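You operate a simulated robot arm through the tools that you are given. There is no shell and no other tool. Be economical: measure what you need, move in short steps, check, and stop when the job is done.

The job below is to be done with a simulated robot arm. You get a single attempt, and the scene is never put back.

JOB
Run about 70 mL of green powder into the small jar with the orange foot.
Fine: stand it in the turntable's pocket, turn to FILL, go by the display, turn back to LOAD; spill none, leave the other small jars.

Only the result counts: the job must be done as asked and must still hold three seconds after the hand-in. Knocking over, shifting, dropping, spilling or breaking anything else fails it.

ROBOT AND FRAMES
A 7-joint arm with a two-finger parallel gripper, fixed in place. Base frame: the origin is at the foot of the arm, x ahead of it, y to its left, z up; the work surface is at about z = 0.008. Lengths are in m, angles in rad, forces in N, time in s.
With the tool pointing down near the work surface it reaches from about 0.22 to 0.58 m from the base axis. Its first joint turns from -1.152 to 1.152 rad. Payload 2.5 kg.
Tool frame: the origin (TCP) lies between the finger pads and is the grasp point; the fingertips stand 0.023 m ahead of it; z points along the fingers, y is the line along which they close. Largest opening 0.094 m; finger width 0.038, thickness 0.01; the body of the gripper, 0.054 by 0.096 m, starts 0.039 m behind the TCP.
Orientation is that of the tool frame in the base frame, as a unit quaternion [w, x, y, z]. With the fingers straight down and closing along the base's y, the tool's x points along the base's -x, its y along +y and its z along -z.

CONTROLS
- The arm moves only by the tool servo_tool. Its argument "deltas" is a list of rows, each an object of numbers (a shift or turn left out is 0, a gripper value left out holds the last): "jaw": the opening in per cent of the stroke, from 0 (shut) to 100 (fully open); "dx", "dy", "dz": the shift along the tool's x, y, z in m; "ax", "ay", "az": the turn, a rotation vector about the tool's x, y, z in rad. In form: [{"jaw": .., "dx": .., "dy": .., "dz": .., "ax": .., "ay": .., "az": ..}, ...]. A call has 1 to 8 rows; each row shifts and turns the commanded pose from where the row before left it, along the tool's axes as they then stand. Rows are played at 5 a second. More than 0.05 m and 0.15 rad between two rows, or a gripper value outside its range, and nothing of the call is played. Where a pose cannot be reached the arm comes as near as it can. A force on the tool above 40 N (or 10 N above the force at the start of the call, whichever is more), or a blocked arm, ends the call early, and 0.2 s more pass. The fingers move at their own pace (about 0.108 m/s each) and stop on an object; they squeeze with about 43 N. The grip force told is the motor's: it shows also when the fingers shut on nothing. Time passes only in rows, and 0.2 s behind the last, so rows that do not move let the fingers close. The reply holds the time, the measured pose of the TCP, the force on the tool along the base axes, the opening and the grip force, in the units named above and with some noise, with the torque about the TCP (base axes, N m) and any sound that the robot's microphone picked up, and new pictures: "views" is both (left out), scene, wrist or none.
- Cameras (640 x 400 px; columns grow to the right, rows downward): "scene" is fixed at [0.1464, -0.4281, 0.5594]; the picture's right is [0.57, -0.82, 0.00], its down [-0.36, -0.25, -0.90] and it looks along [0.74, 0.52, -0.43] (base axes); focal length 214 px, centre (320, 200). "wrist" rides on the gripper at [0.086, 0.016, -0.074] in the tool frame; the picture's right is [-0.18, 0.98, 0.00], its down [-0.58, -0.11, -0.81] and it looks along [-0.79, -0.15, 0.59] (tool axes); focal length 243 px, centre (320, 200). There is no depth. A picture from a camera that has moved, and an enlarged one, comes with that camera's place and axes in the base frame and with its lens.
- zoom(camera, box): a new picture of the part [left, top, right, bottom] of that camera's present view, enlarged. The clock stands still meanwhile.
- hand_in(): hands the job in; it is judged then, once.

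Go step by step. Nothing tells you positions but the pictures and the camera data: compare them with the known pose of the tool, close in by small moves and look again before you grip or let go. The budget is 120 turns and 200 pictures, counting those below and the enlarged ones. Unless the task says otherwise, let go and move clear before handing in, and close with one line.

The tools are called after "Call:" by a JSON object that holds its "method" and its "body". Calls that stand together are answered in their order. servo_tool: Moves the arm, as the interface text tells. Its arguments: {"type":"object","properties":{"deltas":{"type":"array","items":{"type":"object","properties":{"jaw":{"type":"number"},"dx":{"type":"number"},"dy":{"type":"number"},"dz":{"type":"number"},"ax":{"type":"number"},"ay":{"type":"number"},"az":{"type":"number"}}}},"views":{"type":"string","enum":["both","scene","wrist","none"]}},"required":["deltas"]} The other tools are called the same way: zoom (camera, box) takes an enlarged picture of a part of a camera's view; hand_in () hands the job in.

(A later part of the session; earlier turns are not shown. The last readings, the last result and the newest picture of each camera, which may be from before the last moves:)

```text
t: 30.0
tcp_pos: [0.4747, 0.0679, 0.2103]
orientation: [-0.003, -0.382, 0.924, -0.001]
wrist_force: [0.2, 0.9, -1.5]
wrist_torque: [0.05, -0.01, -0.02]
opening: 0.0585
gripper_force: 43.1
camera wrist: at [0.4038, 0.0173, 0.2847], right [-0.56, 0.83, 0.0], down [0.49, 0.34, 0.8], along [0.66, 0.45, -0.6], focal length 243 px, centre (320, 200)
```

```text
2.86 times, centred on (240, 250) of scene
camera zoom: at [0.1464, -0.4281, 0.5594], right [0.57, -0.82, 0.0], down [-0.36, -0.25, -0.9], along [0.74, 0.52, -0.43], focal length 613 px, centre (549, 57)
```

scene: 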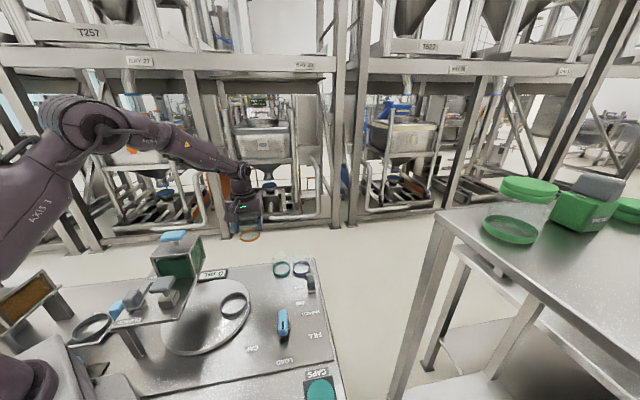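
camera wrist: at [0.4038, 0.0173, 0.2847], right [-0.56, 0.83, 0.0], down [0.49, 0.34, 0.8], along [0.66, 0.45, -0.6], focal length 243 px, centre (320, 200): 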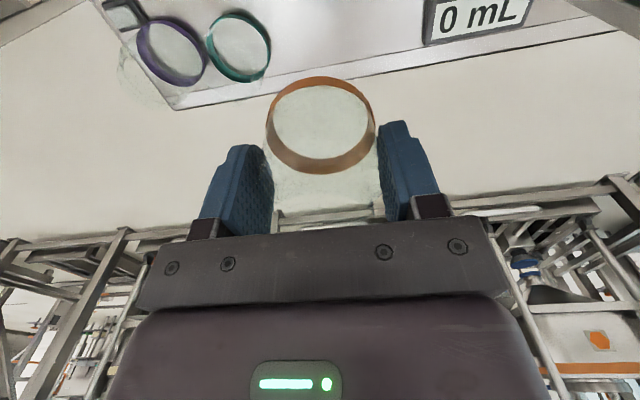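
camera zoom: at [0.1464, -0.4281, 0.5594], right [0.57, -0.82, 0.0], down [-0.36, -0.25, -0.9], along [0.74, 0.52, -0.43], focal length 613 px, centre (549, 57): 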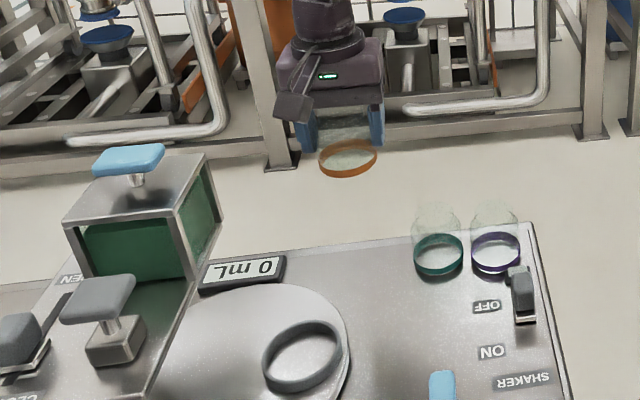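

The jar is secure. I'm carrying it above the pocket at about (0.349, 0.012) and stopping high to check alignment.

Call:
{"method": "servo_tool", "body": {"deltas": [{"dx": 0.032, "dy": 0.012}, {"dx": 0.032, "dy": 0.012}, {"dx": 0.032, "dy": 0.012}, {"dx": 0.0326, "dy": 0.0136}, {"dz": 0.03}, {"dz": 0.04}, {}, {}], "views": "both"}}

Call:
{"method": "zoom", "body": {"camera": "scene", "box": [150, 220, 330, 360]}}

Call:
{"method": "zoom", "body": {"camera": "wrist", "box": [200, 0, 440, 200]}}

```text
t: 31.8
tcp_pos: [0.3473, 0.0123, 0.1403]
orientation: [-0.002, -0.382, 0.924, -0.002]
wrist_force: [-0.2, -0.9, -1.0]
wrist_torque: [-0.02, 0.0, 0.0]
opening: 0.0582
gripper_force: 42.7
camera wrist: at [0.2766, -0.0382, 0.2153], right [-0.56, 0.83, 0.0], down [0.49, 0.34, 0.8], along [0.66, 0.45, -0.59], focal length 243 px, centre (320, 200)
```

scene: 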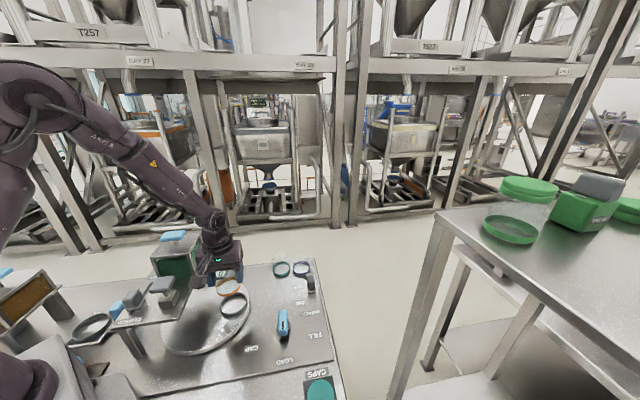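
wrist: 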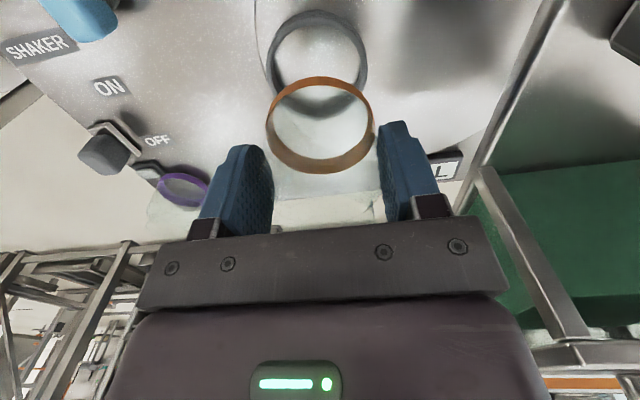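

```text
2.86 times, centred on (240, 290) of scene
camera zoom: at [0.1464, -0.4281, 0.5594], right [0.57, -0.82, 0.0], down [-0.36, -0.25, -0.9], along [0.74, 0.52, -0.43], focal length 613 px, centre (549, -57)
```

zoom: 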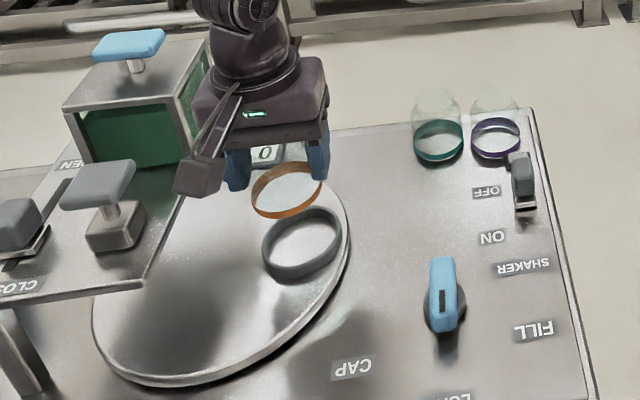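

```text
2.00 times, centred on (320, 100) of wrist
camera zoom: at [0.2766, -0.0382, 0.2153], right [-0.56, 0.83, 0.0], down [0.49, 0.34, 0.8], along [0.66, 0.45, -0.59], focal length 485 px, centre (320, 400)
```

zoom: 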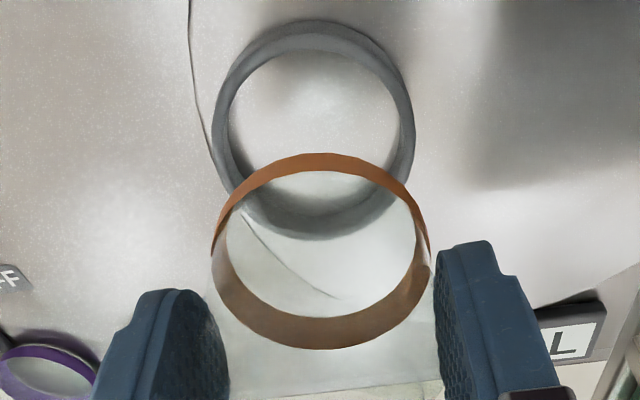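

The jar looks nearly aligned, with the pocket about 3 mm toward -y. I'll correct and lower to just above the rim.

Call:
{"method": "servo_tool", "body": {"deltas": [{"dy": -0.003, "dz": 0.025}, {"dz": 0.02}, {}, {}], "views": "none"}}

Call:
{"method": "zoom", "body": {"camera": "scene", "box": [190, 260, 280, 330]}}

Call:
{"method": "zoom", "body": {"camera": "wrist", "box": [220, 20, 420, 200]}}

```text
t: 32.8
tcp_pos: [0.3499, 0.0104, 0.0953]
orientation: [-0.002, -0.382, 0.924, -0.001]
wrist_force: [0.6, 0.3, -1.3]
wrist_torque: [-0.03, 0.02, 0.03]
opening: 0.0583
gripper_force: 43.0
```

```text
5.71 times, centred on (235, 295) of scene
camera zoom: at [0.1464, -0.4281, 0.5594], right [0.57, -0.82, 0.0], down [-0.36, -0.25, -0.9], along [0.74, 0.52, -0.43], focal length 1226 px, centre (806, -343)
```

zoom: 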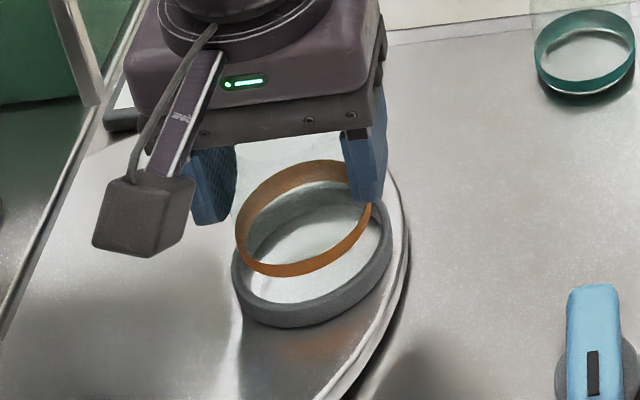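

```text
2.22 times, centred on (320, 110) of wrist
camera zoom: at [0.2783, -0.0392, 0.1697], right [-0.56, 0.83, 0.0], down [0.49, 0.34, 0.8], along [0.66, 0.45, -0.59], focal length 539 px, centre (320, 400)
```

zoom: 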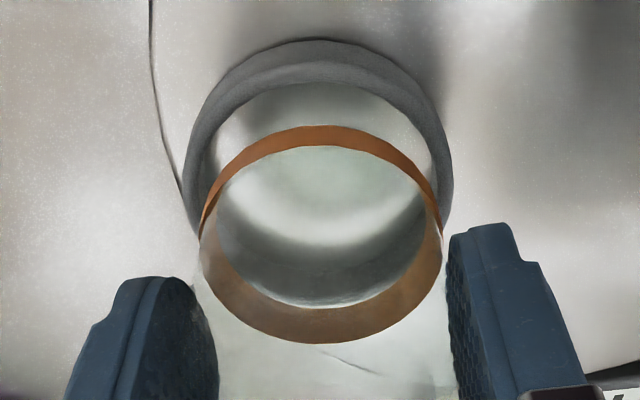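

Both views show the jar centred over the pocket to within about 2 mm. I'm lowering gently.

Call:
{"method": "servo_tool", "body": {"deltas": [{"dz": 0.008}, {"dz": 0.008}, {"dz": 0.006}, {}], "views": "none"}}

Call:
{"method": "zoom", "body": {"camera": "scene", "box": [190, 260, 280, 330]}}

Call:
{"method": "zoom", "body": {"camera": "wrist", "box": [220, 20, 420, 200]}}

```text
t: 33.8
tcp_pos: [0.3506, 0.0105, 0.0723]
orientation: [0.0, -0.382, 0.924, -0.001]
wrist_force: [-3.0, 0.9, 7.0]
wrist_torque: [0.21, -0.08, 0.07]
opening: 0.0582
gripper_force: 43.4
```

```text
5.71 times, centred on (235, 295) of scene
camera zoom: at [0.1463, -0.4281, 0.5594], right [0.57, -0.82, 0.0], down [-0.35, -0.25, -0.9], along [0.74, 0.52, -0.43], focal length 1226 px, centre (806, -343)
```

zoom: 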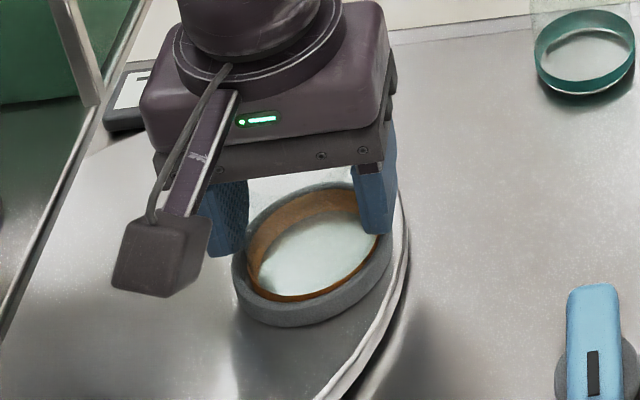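

```text
2.22 times, centred on (320, 110) of wrist
camera zoom: at [0.2796, -0.04, 0.1476], right [-0.56, 0.83, 0.0], down [0.49, 0.34, 0.8], along [0.66, 0.45, -0.59], focal length 539 px, centre (320, 400)
```

zoom: 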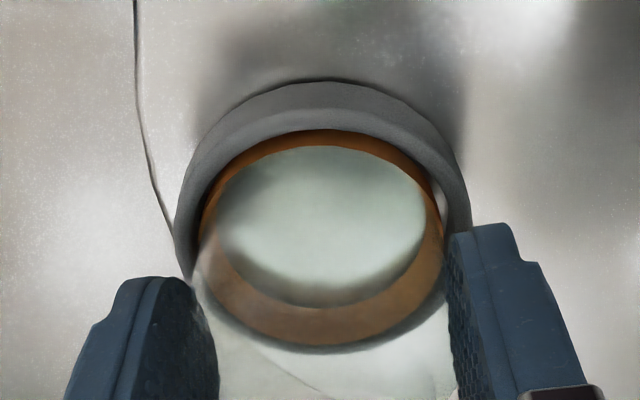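

There is light contact with the rim on the one side, so the jar should go about 2 mm toward the right in the wrist view. I'm lifting slightly, shifting and trying again.

Call:
{"method": "servo_tool", "body": {"deltas": [{"dz": -0.005}, {"dy": 0.0025, "dx": 0.0005}, {"dz": 0.005}, {"dz": 0.003}, {}], "views": "none"}}

Call:
{"method": "zoom", "body": {"camera": "scene", "box": [190, 260, 280, 330]}}

Call:
{"method": "zoom", "body": {"camera": "wrist", "box": [220, 20, 420, 200]}}

```text
t: 35.0
tcp_pos: [0.3492, 0.0125, 0.0721]
orientation: [0.001, -0.382, 0.924, -0.001]
wrist_force: [-4.3, 7.5, 33.0]
wrist_torque: [0.23, 0.21, -0.14]
opening: 0.0582
gripper_force: 43.5
```

```text
5.71 times, centred on (235, 295) of scene
camera zoom: at [0.1462, -0.4281, 0.5594], right [0.57, -0.82, 0.0], down [-0.35, -0.25, -0.9], along [0.74, 0.52, -0.43], focal length 1226 px, centre (806, -343)
```

zoom: 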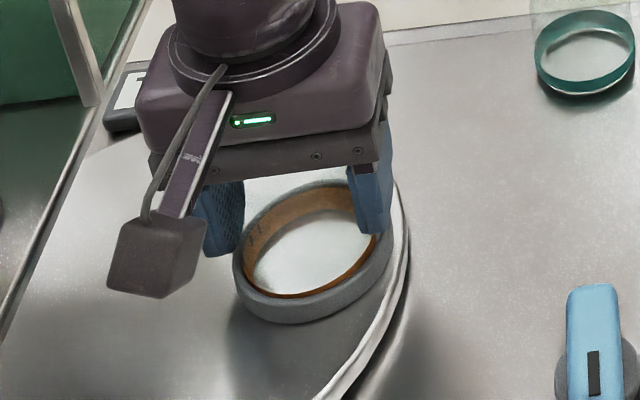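

```text
2.22 times, centred on (320, 110) of wrist
camera zoom: at [0.2787, -0.0373, 0.1462], right [-0.56, 0.83, 0.0], down [0.49, 0.34, 0.81], along [0.67, 0.45, -0.59], focal length 539 px, centre (320, 400)
```

zoom: 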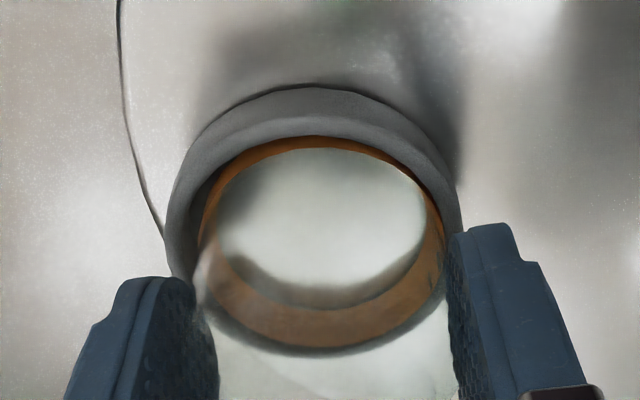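

From the geometry, the jar bottom is at z≈0.026 on the turntable floor inside the 0.041-high rim, and the even 33 N load means it is seated. I'll relieve the force, let go and rise.

Call:
{"method": "servo_tool", "body": {"deltas": [{"dz": -0.002}, {}, {"jaw": 80}, {}, {}], "views": "none"}}

Call:
{"method": "zoom", "body": {"camera": "scene", "box": [190, 250, 290, 330]}}

Call:
{"method": "zoom", "body": {"camera": "wrist", "box": [220, 20, 420, 200]}}

```text
t: 36.2
tcp_pos: [0.3498, 0.011, 0.0729]
orientation: [-0.002, -0.382, 0.924, -0.001]
wrist_force: [1.5, -0.5, -0.2]
wrist_torque: [0.01, -0.03, 0.0]
opening: 0.0751
gripper_force: 0.1
```

```text
5.00 times, centred on (240, 290) of scene
camera zoom: at [0.1464, -0.4281, 0.5594], right [0.57, -0.82, 0.0], down [-0.36, -0.25, -0.9], along [0.74, 0.52, -0.43], focal length 1072 px, centre (720, -250)
```

zoom: 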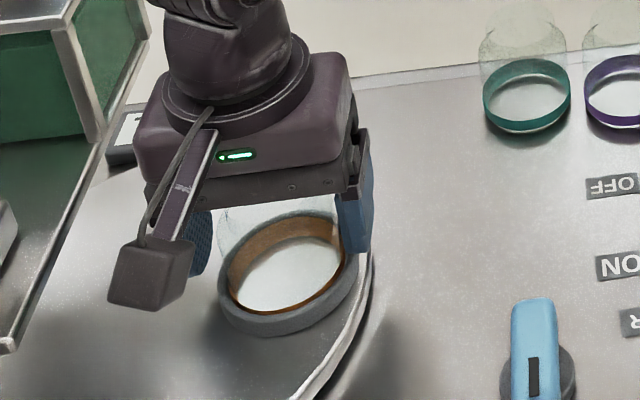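

```text
2.22 times, centred on (320, 110) of wrist
camera zoom: at [0.278, -0.0383, 0.1473], right [-0.56, 0.83, 0.0], down [0.49, 0.34, 0.8], along [0.66, 0.45, -0.6], focal length 539 px, centre (320, 400)
```

zoom: 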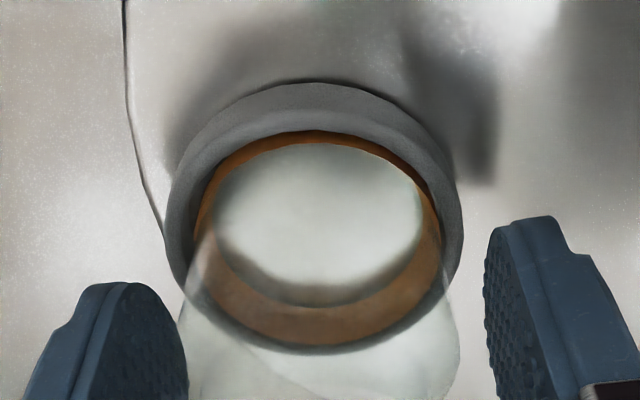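

The jar is seated in the pocket. I'm rising and moving above the dial.

Call:
{"method": "servo_tool", "body": {"deltas": [{"dz": -0.04}, {"dz": -0.04}, {"dz": -0.04, "jaw": 60}, {"dx": 0.03, "dy": -0.04}, {"dx": 0.03, "dy": -0.05}, {"dx": 0.028, "dy": -0.045}, {}], "views": "both"}}

Call:
{"method": "zoom", "body": {"camera": "wrist", "box": [180, 0, 460, 200]}}

Call:
{"method": "zoom", "body": {"camera": "scene", "box": [150, 220, 330, 360]}}

```text
refused: row 5 steps farther than a row can; nothing moved
```

```text
2.00 times, centred on (320, 100) of wrist
camera zoom: at [0.278, -0.0383, 0.1473], right [-0.56, 0.83, 0.0], down [0.49, 0.34, 0.8], along [0.66, 0.45, -0.6], focal length 485 px, centre (320, 400)
```

zoom: 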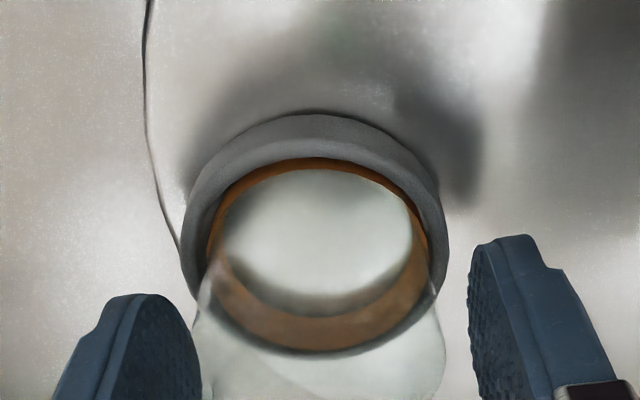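

```text
2.86 times, centred on (240, 290) of scene
camera zoom: at [0.1464, -0.4281, 0.5594], right [0.57, -0.82, 0.0], down [-0.36, -0.25, -0.9], along [0.74, 0.52, -0.43], focal length 613 px, centre (549, -57)
```

zoom: 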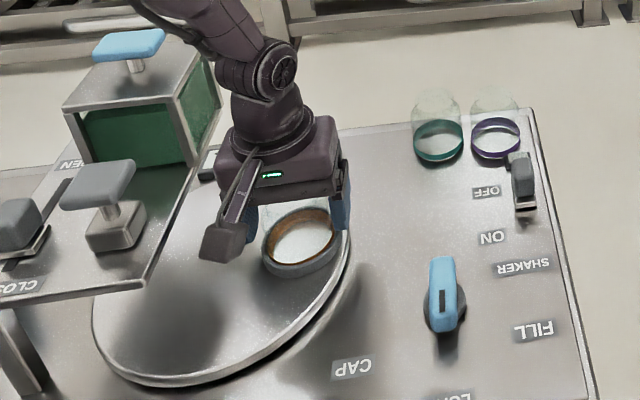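

One step was too long and nothing moved. I'm sending the same path in smaller steps.

Call:
{"method": "servo_tool", "body": {"deltas": [{"dz": -0.04}, {"dz": -0.04}, {"dz": -0.04, "jaw": 60}, {"dx": 0.026, "dy": -0.04}, {"dx": 0.026, "dy": -0.04}, {"dx": 0.026, "dy": -0.04}, {"dx": 0.01, "dy": -0.015}, {}], "views": "wrist"}}

Call:
{"method": "zoom", "body": {"camera": "wrist", "box": [180, 0, 460, 200]}}

Call:
{"method": "zoom", "body": {"camera": "scene", "box": [150, 220, 330, 360]}}

```text
t: 38.0
tcp_pos: [0.3804, -0.1457, 0.1926]
orientation: [-0.003, -0.382, 0.924, -0.001]
wrist_force: [-0.2, 0.4, -0.4]
wrist_torque: [0.0, -0.01, 0.02]
opening: 0.0564
gripper_force: 0.2
camera wrist: at [0.3095, -0.1963, 0.2673], right [-0.56, 0.83, 0.0], down [0.49, 0.34, 0.8], along [0.66, 0.45, -0.59], focal length 243 px, centre (320, 200)
```

wrist: 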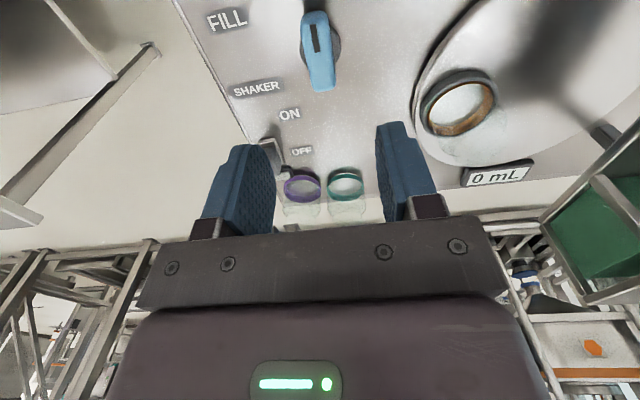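

```text
2.00 times, centred on (320, 100) of wrist
camera zoom: at [0.3095, -0.1963, 0.2673], right [-0.56, 0.83, 0.0], down [0.49, 0.34, 0.8], along [0.66, 0.45, -0.59], focal length 485 px, centre (320, 400)
```

zoom: 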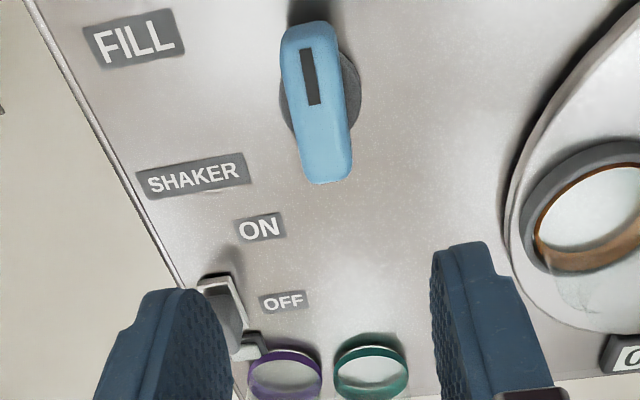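

```text
2.86 times, centred on (240, 290) of scene
camera zoom: at [0.1463, -0.4282, 0.5594], right [0.57, -0.82, 0.0], down [-0.36, -0.25, -0.9], along [0.74, 0.52, -0.43], focal length 613 px, centre (549, -57)
```

zoom: 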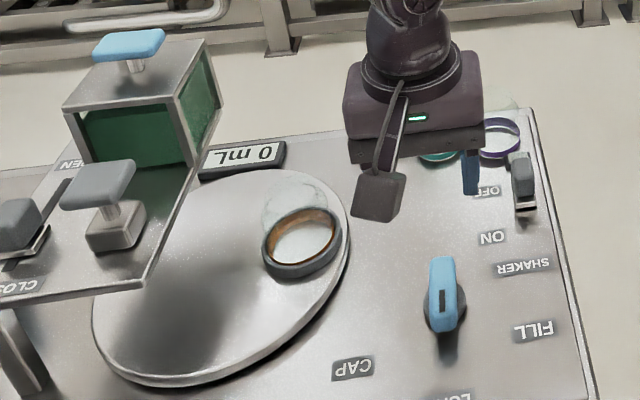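

The dial bar is centred near (0.38, -0.15) with its top at z≈0.055, pointing at LOAD, and my fingers already close across it. First I'll check in the air that the wrist can turn about 70° further counter-clockwise.

Call:
{"method": "servo_tool", "body": {"deltas": [{"az": -0.15}, {"az": -0.15}, {"az": -0.15}, {"az": -0.15}, {"az": -0.15}, {"az": -0.15}, {"az": -0.15}, {"az": -0.15}], "views": "wrist"}}

```text
t: 39.8
tcp_pos: [0.3815, -0.1456, 0.1934]
orientation: [0.002, 0.838, -0.546, -0.001]
wrist_force: [1.0, 0.4, 0.8]
wrist_torque: [0.02, 0.02, 0.01]
opening: 0.0565
gripper_force: 0.0
camera wrist: at [0.4037, -0.2319, 0.2682], right [-0.97, -0.23, 0.0], down [-0.13, 0.58, 0.8], along [-0.19, 0.78, -0.59], focal length 243 px, centre (320, 200)
```

wrist: 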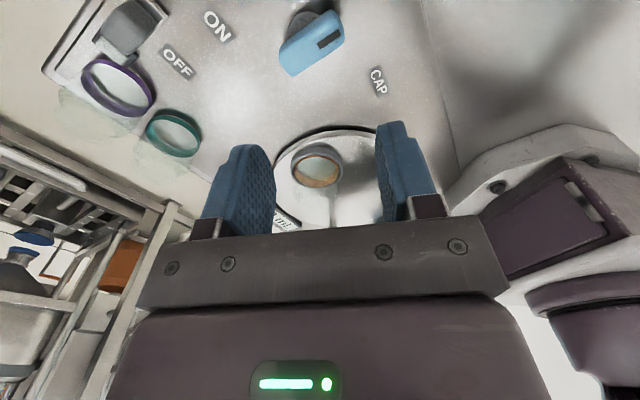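

Rotation is available. I'm turning back and descending onto the dial bar to grip it.

Call:
{"method": "servo_tool", "body": {"deltas": [{"az": 0.15}, {"az": 0.15}, {"az": 0.15}, {"az": 0.15}, {"az": 0.15}, {"az": 0.15}, {"az": 0.15}, {"az": 0.15}], "views": "none"}}

Call:
{"method": "servo_tool", "body": {"deltas": [{"dy": -0.002, "dz": 0.04}, {"dz": 0.04}, {"dz": 0.025}, {}, {}], "views": "both"}}

Call:
{"method": "zoom", "body": {"camera": "scene", "box": [230, 270, 340, 360]}}

```text
t: 41.6
tcp_pos: [0.3821, -0.1462, 0.1927]
orientation: [0.0, -0.379, 0.925, -0.002]
wrist_force: [0.0, -0.5, 0.1]
wrist_torque: [-0.01, 0.02, 0.0]
opening: 0.0564
gripper_force: 0.1
```

```text
t: 42.8
tcp_pos: [0.3821, -0.1484, 0.0868]
orientation: [-0.002, -0.381, 0.924, 0.0]
wrist_force: [-0.1, -0.4, 0.4]
wrist_torque: [0.0, 0.0, 0.05]
opening: 0.0566
gripper_force: 0.1
camera wrist: at [0.3113, -0.1982, 0.1611], right [-0.56, 0.83, 0.0], down [0.49, 0.34, 0.8], along [0.66, 0.45, -0.59], focal length 243 px, centre (320, 200)
```

scene: 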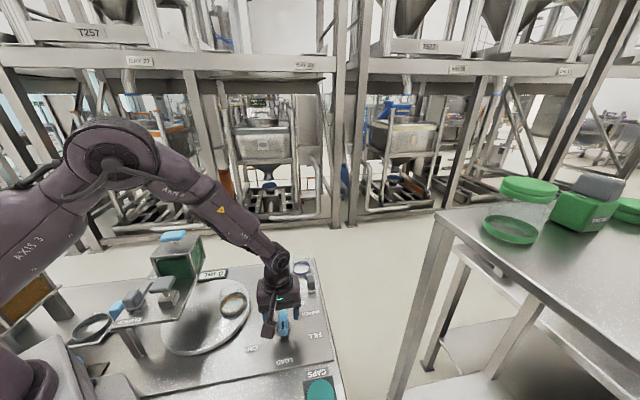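
wrist: 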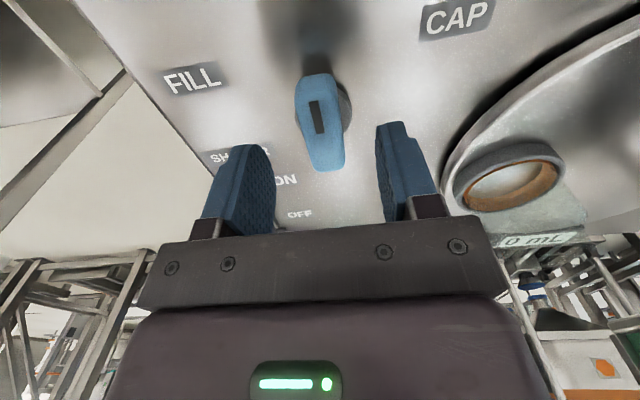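

```text
4.44 times, centred on (285, 315) of scene
camera zoom: at [0.1464, -0.4281, 0.5594], right [0.57, -0.82, 0.0], down [-0.36, -0.25, -0.9], along [0.74, 0.52, -0.43], focal length 953 px, centre (476, -311)
```

zoom: 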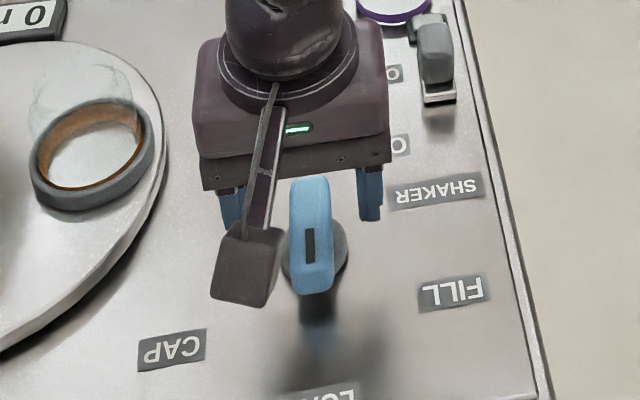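

The bar is centred between the fingers. I'm lowering to z≈0.061 and gripping it.

Call:
{"method": "servo_tool", "body": {"deltas": [{"dz": 0.013}, {"dz": 0.012}, {}, {"jaw": 5}, {}, {}, {}], "views": "both"}}

```text
t: 44.4
tcp_pos: [0.3834, -0.147, 0.061]
orientation: [-0.003, -0.382, 0.924, 0.0]
wrist_force: [-5.6, 5.4, 1.5]
wrist_torque: [-0.06, 0.24, 0.11]
opening: 0.0239
gripper_force: 44.3
camera wrist: at [0.3118, -0.198, 0.1368], right [-0.56, 0.83, 0.0], down [0.49, 0.34, 0.8], along [0.66, 0.45, -0.6], focal length 243 px, centre (320, 200)
```

scene: 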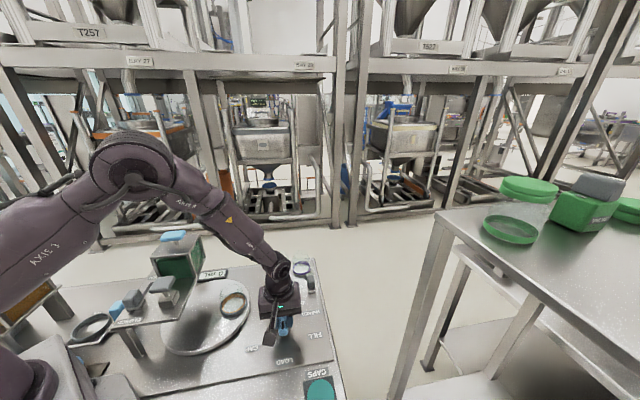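
wrist: 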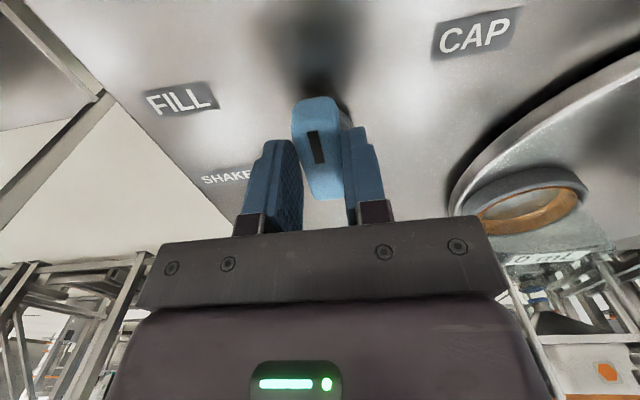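

The bar is gripped. I'll start turning counter-clockwise toward FILL in small steps and watch the force and the turntable.

Call:
{"method": "servo_tool", "body": {"deltas": [{"dy": 0.0015}, {"az": -0.1}, {"az": -0.1}, {"az": -0.1}, {}], "views": "both"}}

Call:
{"method": "zoom", "body": {"camera": "scene", "box": [150, 220, 330, 360]}}

```text
t: 45.1
tcp_pos: [0.3833, -0.1478, 0.0619]
orientation: [0.0, -0.436, 0.9, -0.003]
wrist_force: [3.1, -0.2, -3.0]
wrist_torque: [-0.17, 0.33, -0.1]
opening: 0.0239
gripper_force: 44.7
stopped in row 3: the force on the tool passed its limit at 45 N (the readings are from after the stop); the commanded pose is now the measured one
camera wrist: at [0.3182, -0.2066, 0.1366], right [-0.66, 0.76, -0.01], down [0.44, 0.39, 0.81], along [0.61, 0.52, -0.59], focal length 243 px, centre (320, 200)
```

scene: 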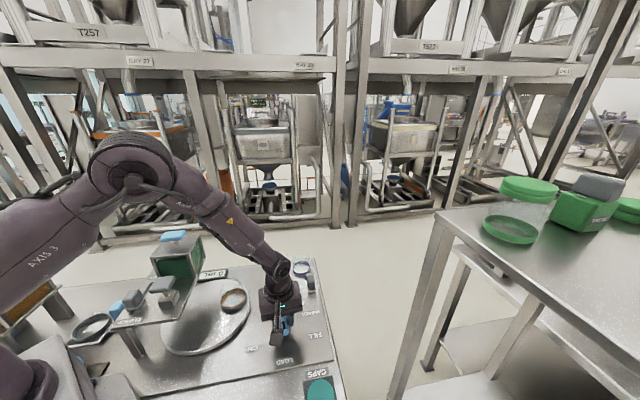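
wrist: 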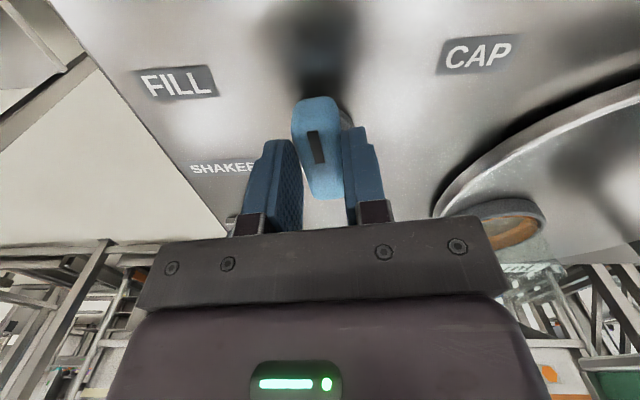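

```text
2.86 times, centred on (240, 290) of scene
camera zoom: at [0.1464, -0.4281, 0.5594], right [0.57, -0.82, 0.0], down [-0.36, -0.25, -0.9], along [0.74, 0.52, -0.43], focal length 613 px, centre (549, -57)
```

zoom: 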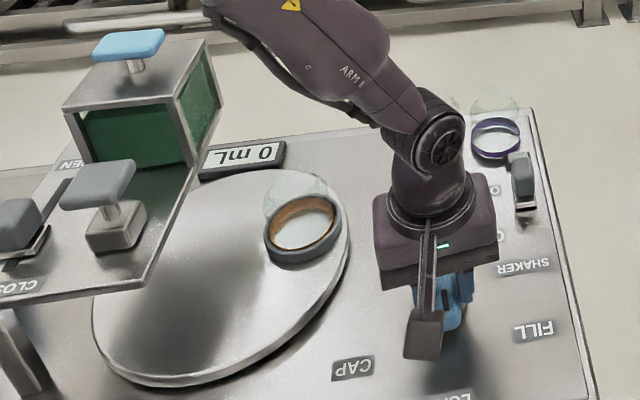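

The dial and turntable are directly coupled and have moved slightly; the force came from my axis being a little off. I'll loosen the grip to a few mm of play and turn in small steps.

Call:
{"method": "servo_tool", "body": {"deltas": [{"jaw": 31}, {}, {"az": -0.07}, {"az": -0.07}, {"az": -0.07}, {"az": -0.07}, {"az": -0.07}, {}], "views": "wrist"}}

Call:
{"method": "zoom", "body": {"camera": "scene", "box": [150, 220, 330, 360]}}

```text
t: 46.9
tcp_pos: [0.385, -0.1486, 0.0629]
orientation: [0.0, -0.586, 0.811, -0.005]
wrist_force: [6.9, -2.6, 0.9]
wrist_torque: [-0.13, -0.06, -0.15]
opening: 0.0323
gripper_force: 3.3
camera wrist: at [0.3422, -0.2255, 0.1368], right [-0.88, 0.48, -0.01], down [0.28, 0.52, 0.8], along [0.39, 0.7, -0.59], focal length 243 px, centre (320, 200)
```

wrist: 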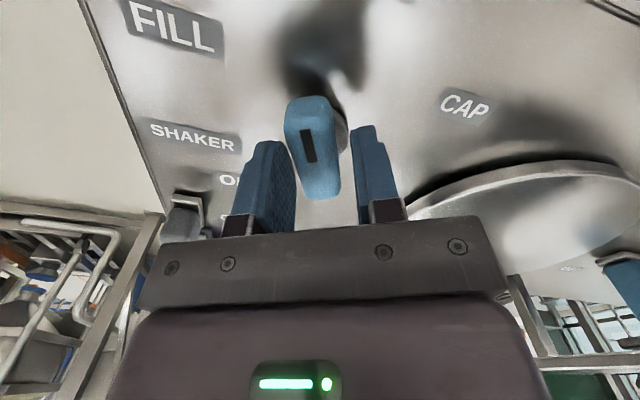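

```text
2.86 times, centred on (240, 290) of scene
camera zoom: at [0.1464, -0.4281, 0.5594], right [0.57, -0.82, 0.0], down [-0.36, -0.25, -0.9], along [0.74, 0.52, -0.43], focal length 613 px, centre (549, -57)
```

zoom: 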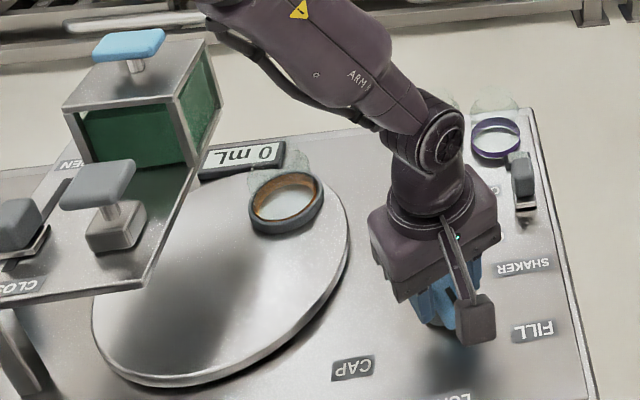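

It works: the turntable follows. I'm re-centring 2 mm and continuing toward FILL.

Call:
{"method": "servo_tool", "body": {"deltas": [{"dy": -0.002, "az": -0.07}, {"az": -0.07}, {"az": -0.07}, {"az": -0.07}, {"az": -0.07}, {"az": -0.07}, {"az": -0.07}, {}], "views": "wrist"}}

Call:
{"method": "zoom", "body": {"camera": "scene", "box": [150, 220, 330, 360]}}

```text
t: 48.7
tcp_pos: [0.3877, -0.1479, 0.0629]
orientation: [0.0, 0.765, -0.644, 0.006]
wrist_force: [16.6, -4.7, 1.5]
wrist_torque: [-0.08, -0.29, -0.12]
opening: 0.0362
gripper_force: 7.8
camera wrist: at [0.3859, -0.2371, 0.138], right [-1.0, 0.01, -0.01], down [0.0, 0.6, 0.8], along [0.02, 0.8, -0.6], focal length 243 px, centre (320, 200)
```

wrist: 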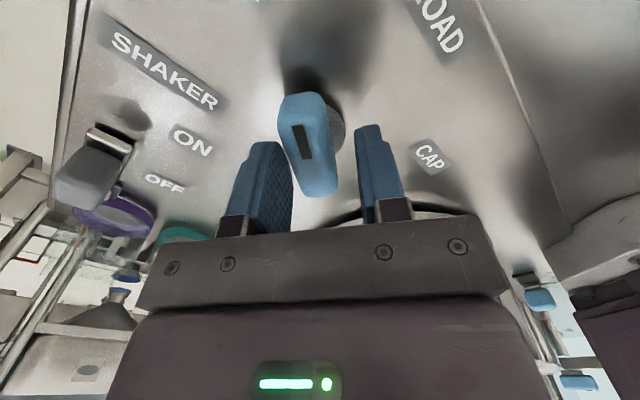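

```text
2.86 times, centred on (240, 290) of scene
camera zoom: at [0.1463, -0.4281, 0.5594], right [0.57, -0.82, 0.0], down [-0.35, -0.25, -0.9], along [0.74, 0.52, -0.43], focal length 613 px, centre (549, -57)
```

zoom: 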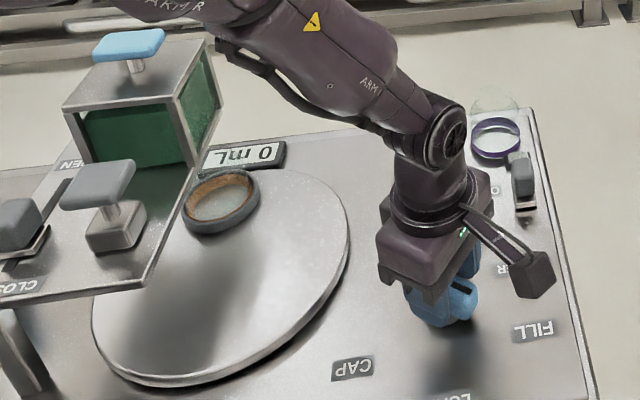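

The jar is going under the hopper stand. I'm re-centring 4 mm and continuing gently to FILL.

Call:
{"method": "servo_tool", "body": {"deltas": [{"dy": -0.002}, {"dy": -0.002}, {"az": -0.07}, {"az": -0.07}, {"az": -0.07}, {}], "views": "wrist"}}

Call:
{"method": "zoom", "body": {"camera": "scene", "box": [150, 220, 330, 360]}}

```text
t: 50.1
tcp_pos: [0.3895, -0.1467, 0.0611]
orientation: [0.001, 0.828, -0.561, 0.003]
wrist_force: [9.4, 1.6, -4.5]
wrist_torque: [-0.1, -0.12, -0.19]
opening: 0.0339
gripper_force: 5.0
camera wrist: at [0.4079, -0.2351, 0.1371], right [-0.98, -0.19, 0.0], down [-0.12, 0.59, 0.8], along [-0.15, 0.79, -0.6], focal length 243 px, centre (320, 200)
```

wrist: 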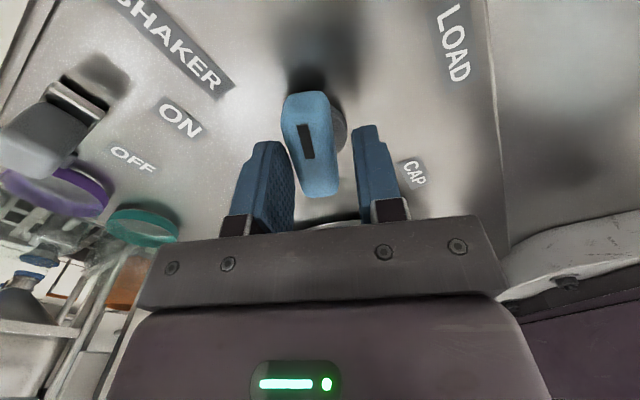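

```text
2.86 times, centred on (240, 290) of scene
camera zoom: at [0.1464, -0.4282, 0.5594], right [0.57, -0.82, 0.0], down [-0.36, -0.25, -0.9], along [0.74, 0.52, -0.43], focal length 613 px, centre (549, -57)
```

zoom: 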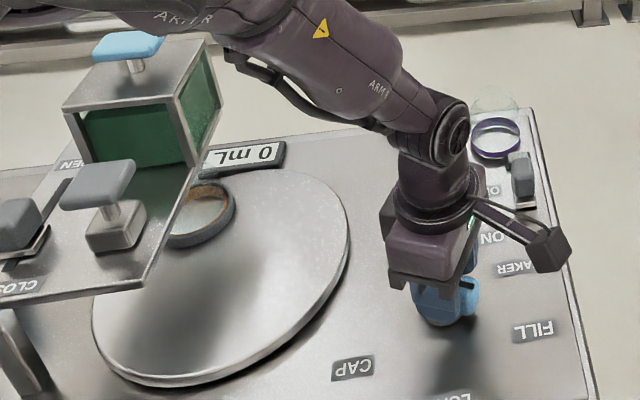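

The jar is now mostly under the hopper and nearly at FILL. I'm continuing in fine steps and feeling for a stop.

Call:
{"method": "servo_tool", "body": {"deltas": [{"dy": -0.001, "az": -0.04}, {"az": -0.04}, {"az": -0.04}, {"az": -0.04}, {}], "views": "wrist"}}

Call:
{"method": "zoom", "body": {"camera": "scene", "box": [150, 220, 330, 360]}}

```text
t: 51.3
tcp_pos: [0.3921, -0.1479, 0.063]
orientation: [0.001, 0.87, -0.494, 0.006]
wrist_force: [18.0, -1.3, 3.4]
wrist_torque: [0.04, -0.33, -0.48]
opening: 0.0355
gripper_force: 7.3
camera wrist: at [0.4232, -0.2309, 0.1382], right [-0.94, -0.35, -0.01], down [-0.21, 0.56, 0.8], along [-0.27, 0.75, -0.6], focal length 243 px, centre (320, 200)
```

wrist: 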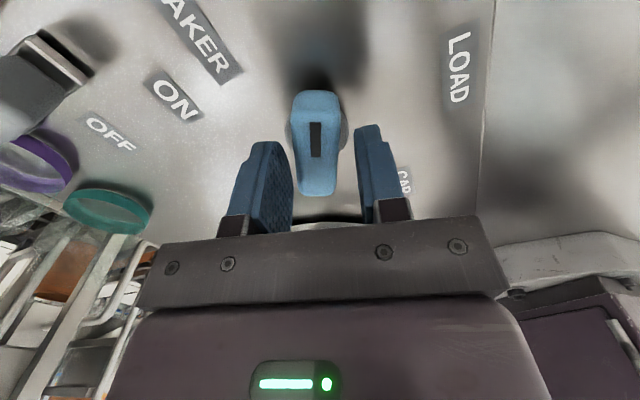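

```text
2.86 times, centred on (240, 290) of scene
camera zoom: at [0.1463, -0.4281, 0.5594], right [0.57, -0.82, 0.0], down [-0.35, -0.25, -0.9], along [0.74, 0.52, -0.43], focal length 613 px, centre (549, -57)
```

zoom: 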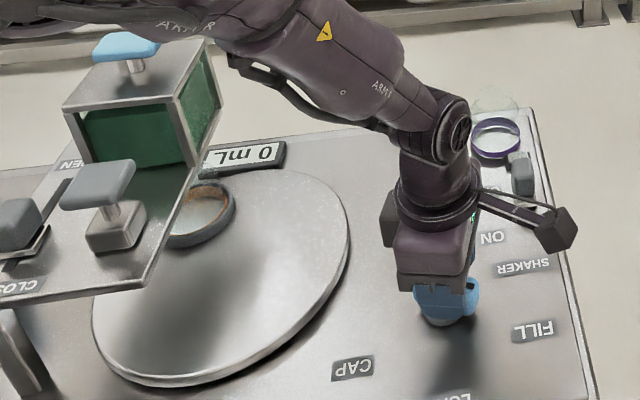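

Torque rose to 0.48 N·m and the table no longer moves, so the dial is at its FILL end stop. I'm letting go and rising.

Call:
{"method": "servo_tool", "body": {"deltas": [{"az": 0.04, "jaw": 60}, {"az": 0.04, "dy": -0.002}, {}, {"dz": -0.04}, {"dz": -0.04}, {"dz": -0.04}, {}], "views": "wrist"}}

Call:
{"method": "zoom", "body": {"camera": "scene", "box": [150, 220, 330, 360]}}

Call:
{"method": "zoom", "body": {"camera": "wrist", "box": [180, 0, 460, 200]}}

```text
t: 52.9
tcp_pos: [0.3904, -0.1481, 0.1827]
orientation: [0.002, 0.849, -0.528, 0.003]
wrist_force: [-0.2, -0.7, -0.5]
wrist_torque: [0.01, -0.03, 0.01]
opening: 0.0563
gripper_force: 0.1
camera wrist: at [0.4163, -0.2325, 0.2579], right [-0.96, -0.27, 0.0], down [-0.16, 0.57, 0.8], along [-0.22, 0.77, -0.6], focal length 243 px, centre (320, 200)
```

wrist: 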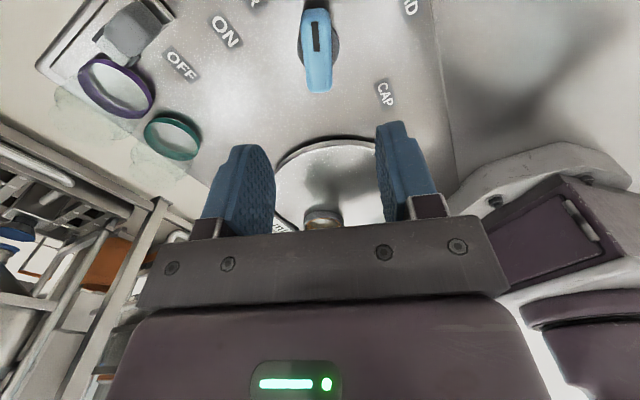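

```text
2.86 times, centred on (240, 290) of scene
camera zoom: at [0.1464, -0.4281, 0.5594], right [0.57, -0.82, 0.0], down [-0.36, -0.25, -0.9], along [0.74, 0.52, -0.43], focal length 613 px, centre (549, -57)
```

zoom: 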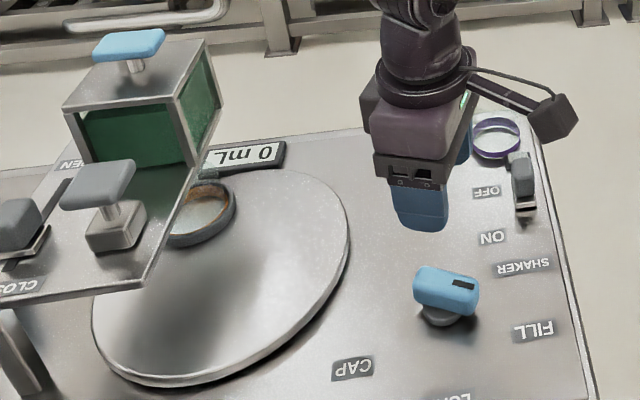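

```text
2.00 times, centred on (320, 100) of wrist
camera zoom: at [0.4163, -0.2325, 0.2579], right [-0.96, -0.27, 0.0], down [-0.16, 0.57, 0.8], along [-0.22, 0.77, -0.6], focal length 485 px, centre (320, 400)
```

zoom: 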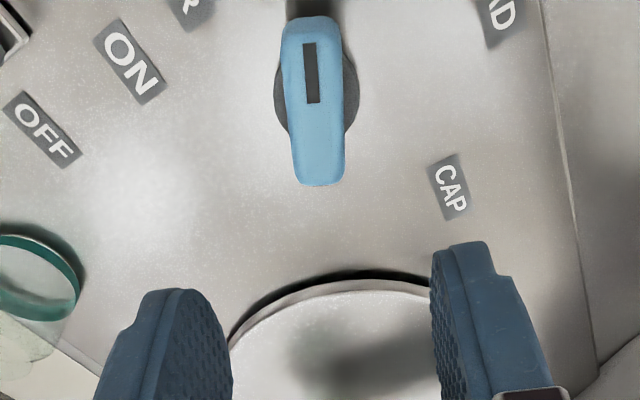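

The dial points at FILL and the jar stands under the hopper with 0 mL shown. Next I'll grip the gate knob from its sides, with the tool leaning outward so it can reach the closed end. I'm rising and turning for that.

Call:
{"method": "servo_tool", "body": {"deltas": [{"dz": -0.045, "az": 0.14}, {"dz": -0.045, "az": 0.15}, {"dz": -0.045, "az": 0.15}, {"az": 0.15}, {"az": 0.15}, {"az": 0.15}, {"az": 0.15}, {"az": 0.15}], "views": "none"}}

Call:
{"method": "servo_tool", "body": {"deltas": [{"az": 0.05}, {}], "views": "none"}}

```text
t: 54.7
tcp_pos: [0.3921, -0.145, 0.3175]
orientation: [0.0, -0.406, 0.914, -0.003]
wrist_force: [0.0, -0.2, 0.1]
wrist_torque: [0.01, -0.03, 0.01]
opening: 0.0564
gripper_force: 0.1
```

```text
t: 55.3
tcp_pos: [0.3913, -0.1455, 0.318]
orientation: [0.0, -0.384, 0.923, -0.004]
wrist_force: [0.4, -1.0, -0.1]
wrist_torque: [0.01, 0.05, -0.03]
opening: 0.0565
gripper_force: 0.0
```

Yaw is set. I'm moving across, high above the stand, toward the gate knob.

Call:
{"method": "servo_tool", "body": {"deltas": [{"dy": 0.045, "dx": -0.006}, {"dy": 0.045, "dx": -0.006}, {"dy": 0.045, "dx": -0.006}, {"dy": 0.045, "dx": -0.006}, {"dy": 0.045, "dx": -0.006}, {"dy": 0.045, "dx": -0.006}, {"dy": 0.045, "dx": -0.005}, {"dy": 0.012}], "views": "none"}}

Call:
{"method": "servo_tool", "body": {"deltas": [{"ay": 0.14}, {"ay": 0.14}, {"ay": 0.14}, {}, {}], "views": "both"}}

```text
t: 57.1
tcp_pos: [0.188, 0.1153, 0.3148]
orientation: [0.0, -0.385, 0.923, -0.004]
wrist_force: [0.7, 0.9, -0.1]
wrist_torque: [0.0, -0.04, 0.01]
opening: 0.0563
gripper_force: 0.1
```

```text
t: 58.3
tcp_pos: [0.188, 0.1152, 0.3157]
orientation: [-0.191, -0.376, 0.903, -0.084]
wrist_force: [-1.1, 0.1, 0.1]
wrist_torque: [0.02, 0.0, 0.01]
opening: 0.0565
gripper_force: 0.0
camera wrist: at [0.143, 0.0907, 0.4179], right [-0.58, 0.81, -0.08], down [0.68, 0.54, 0.5], along [0.45, 0.23, -0.86], focal length 243 px, centre (320, 200)
```

scene: 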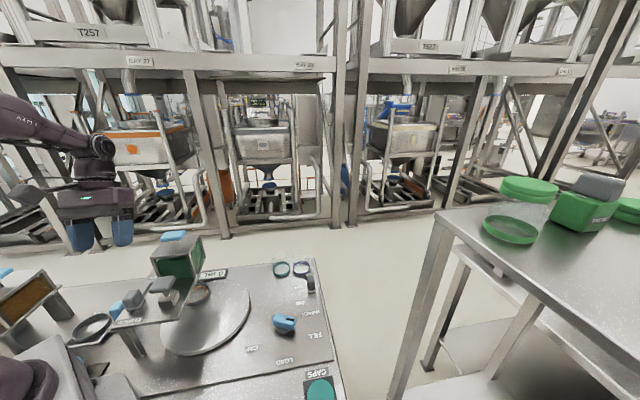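
wrist: 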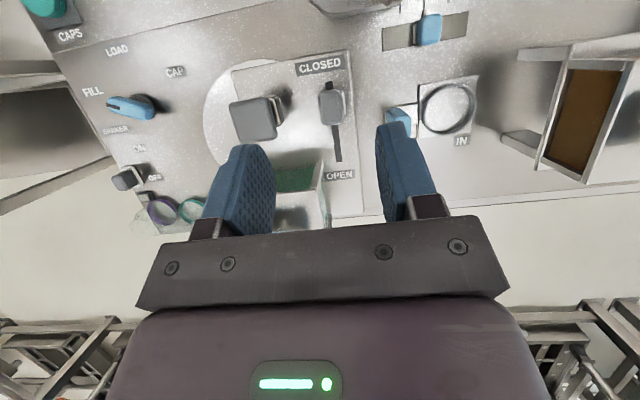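

This is a clear view: the knob is at the CLOSED end, directly ahead. I'm descending with the fingers straddling it sideways.

Call:
{"method": "servo_tool", "body": {"deltas": [{"dx": -0.012, "dz": 0.034, "dy": -0.0015}, {"dx": -0.012, "dz": 0.034}, {"dx": -0.013, "dz": 0.032}, {}, {}], "views": "both"}}

Call:
{"method": "zoom", "body": {"camera": "scene", "box": [80, 180, 240, 340]}}

```text
t: 59.5
tcp_pos: [0.1831, 0.106, 0.2087]
orientation: [-0.191, -0.376, 0.903, -0.084]
wrist_force: [-0.8, -0.7, -0.1]
wrist_torque: [0.0, 0.0, -0.01]
opening: 0.0564
gripper_force: 0.0
camera wrist: at [0.1392, 0.0836, 0.3126], right [-0.58, 0.81, -0.08], down [0.68, 0.54, 0.5], along [0.45, 0.23, -0.86], focal length 243 px, centre (320, 200)
```

scene: 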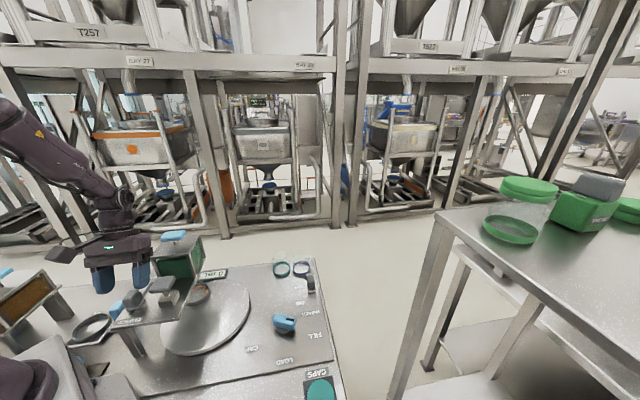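
wrist: 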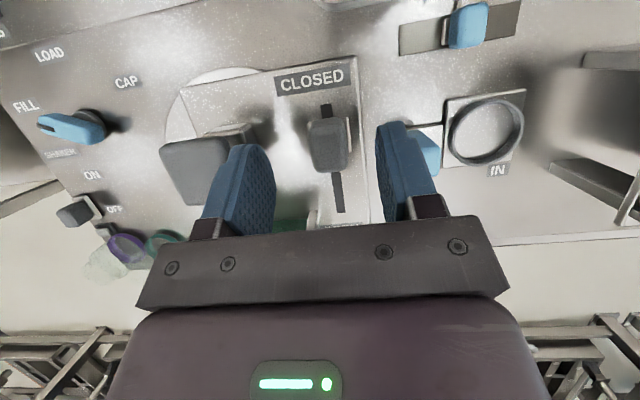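

```text
2.50 times, centred on (160, 260) of scene
camera zoom: at [0.1464, -0.4281, 0.5594], right [0.57, -0.82, 0.0], down [-0.36, -0.25, -0.9], along [0.74, 0.52, -0.43], focal length 536 px, centre (720, 50)
```

zoom: 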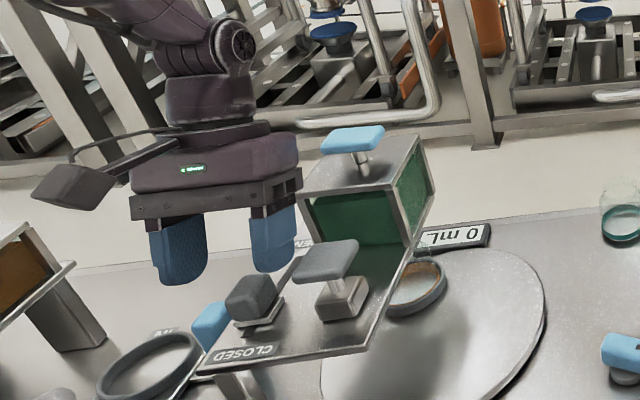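

The fingers straddle the knob with about 1 cm to the press slab. I'm descending to gripping height and closing on it.

Call:
{"method": "servo_tool", "body": {"deltas": [{"dx": -0.0055, "dz": 0.0125}, {"dx": -0.0055, "dz": 0.0125}, {"dx": -0.0055, "dz": 0.0125}, {}, {"jaw": 15}, {}, {}, {}], "views": "both"}}

Call:
{"method": "zoom", "body": {"camera": "scene", "box": [80, 180, 240, 340]}}

```text
t: 61.3
tcp_pos: [0.1815, 0.1074, 0.1683]
orientation: [-0.193, -0.376, 0.903, -0.082]
wrist_force: [-23.3, 24.4, -6.9]
wrist_torque: [0.27, 0.05, -0.23]
opening: 0.0237
gripper_force: 44.2
camera wrist: at [0.1382, 0.084, 0.271], right [-0.58, 0.81, -0.08], down [0.68, 0.54, 0.5], along [0.45, 0.23, -0.86], focal length 243 px, centre (320, 200)
```

scene: 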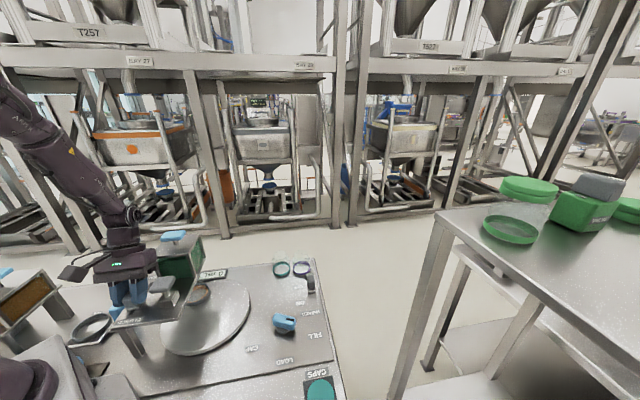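
wrist: 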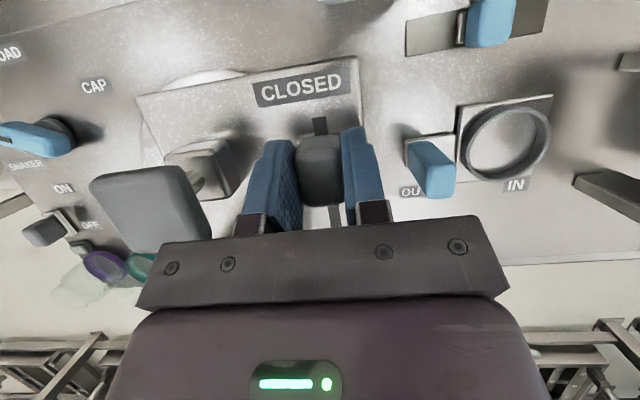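

```text
2.50 times, centred on (160, 260) of scene
camera zoom: at [0.1464, -0.4281, 0.5594], right [0.57, -0.82, 0.0], down [-0.36, -0.25, -0.9], along [0.74, 0.52, -0.43], focal length 536 px, centre (720, 50)
```

zoom: 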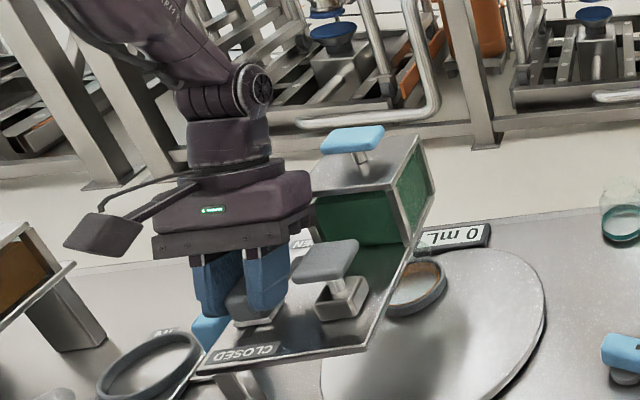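

Gripped, but with a 33 N sideways bias, so I'll shift toward +y in the tool to relax it.

Call:
{"method": "servo_tool", "body": {"deltas": [{"dy": 0.0015}, {"dy": 0.001}, {}], "views": "none"}}

```text
t: 62.1
tcp_pos: [0.1833, 0.1071, 0.1679]
orientation: [-0.192, -0.375, 0.903, -0.084]
wrist_force: [-10.7, 12.5, -16.0]
wrist_torque: [0.15, 0.67, -0.34]
opening: 0.0235
gripper_force: 45.2
```

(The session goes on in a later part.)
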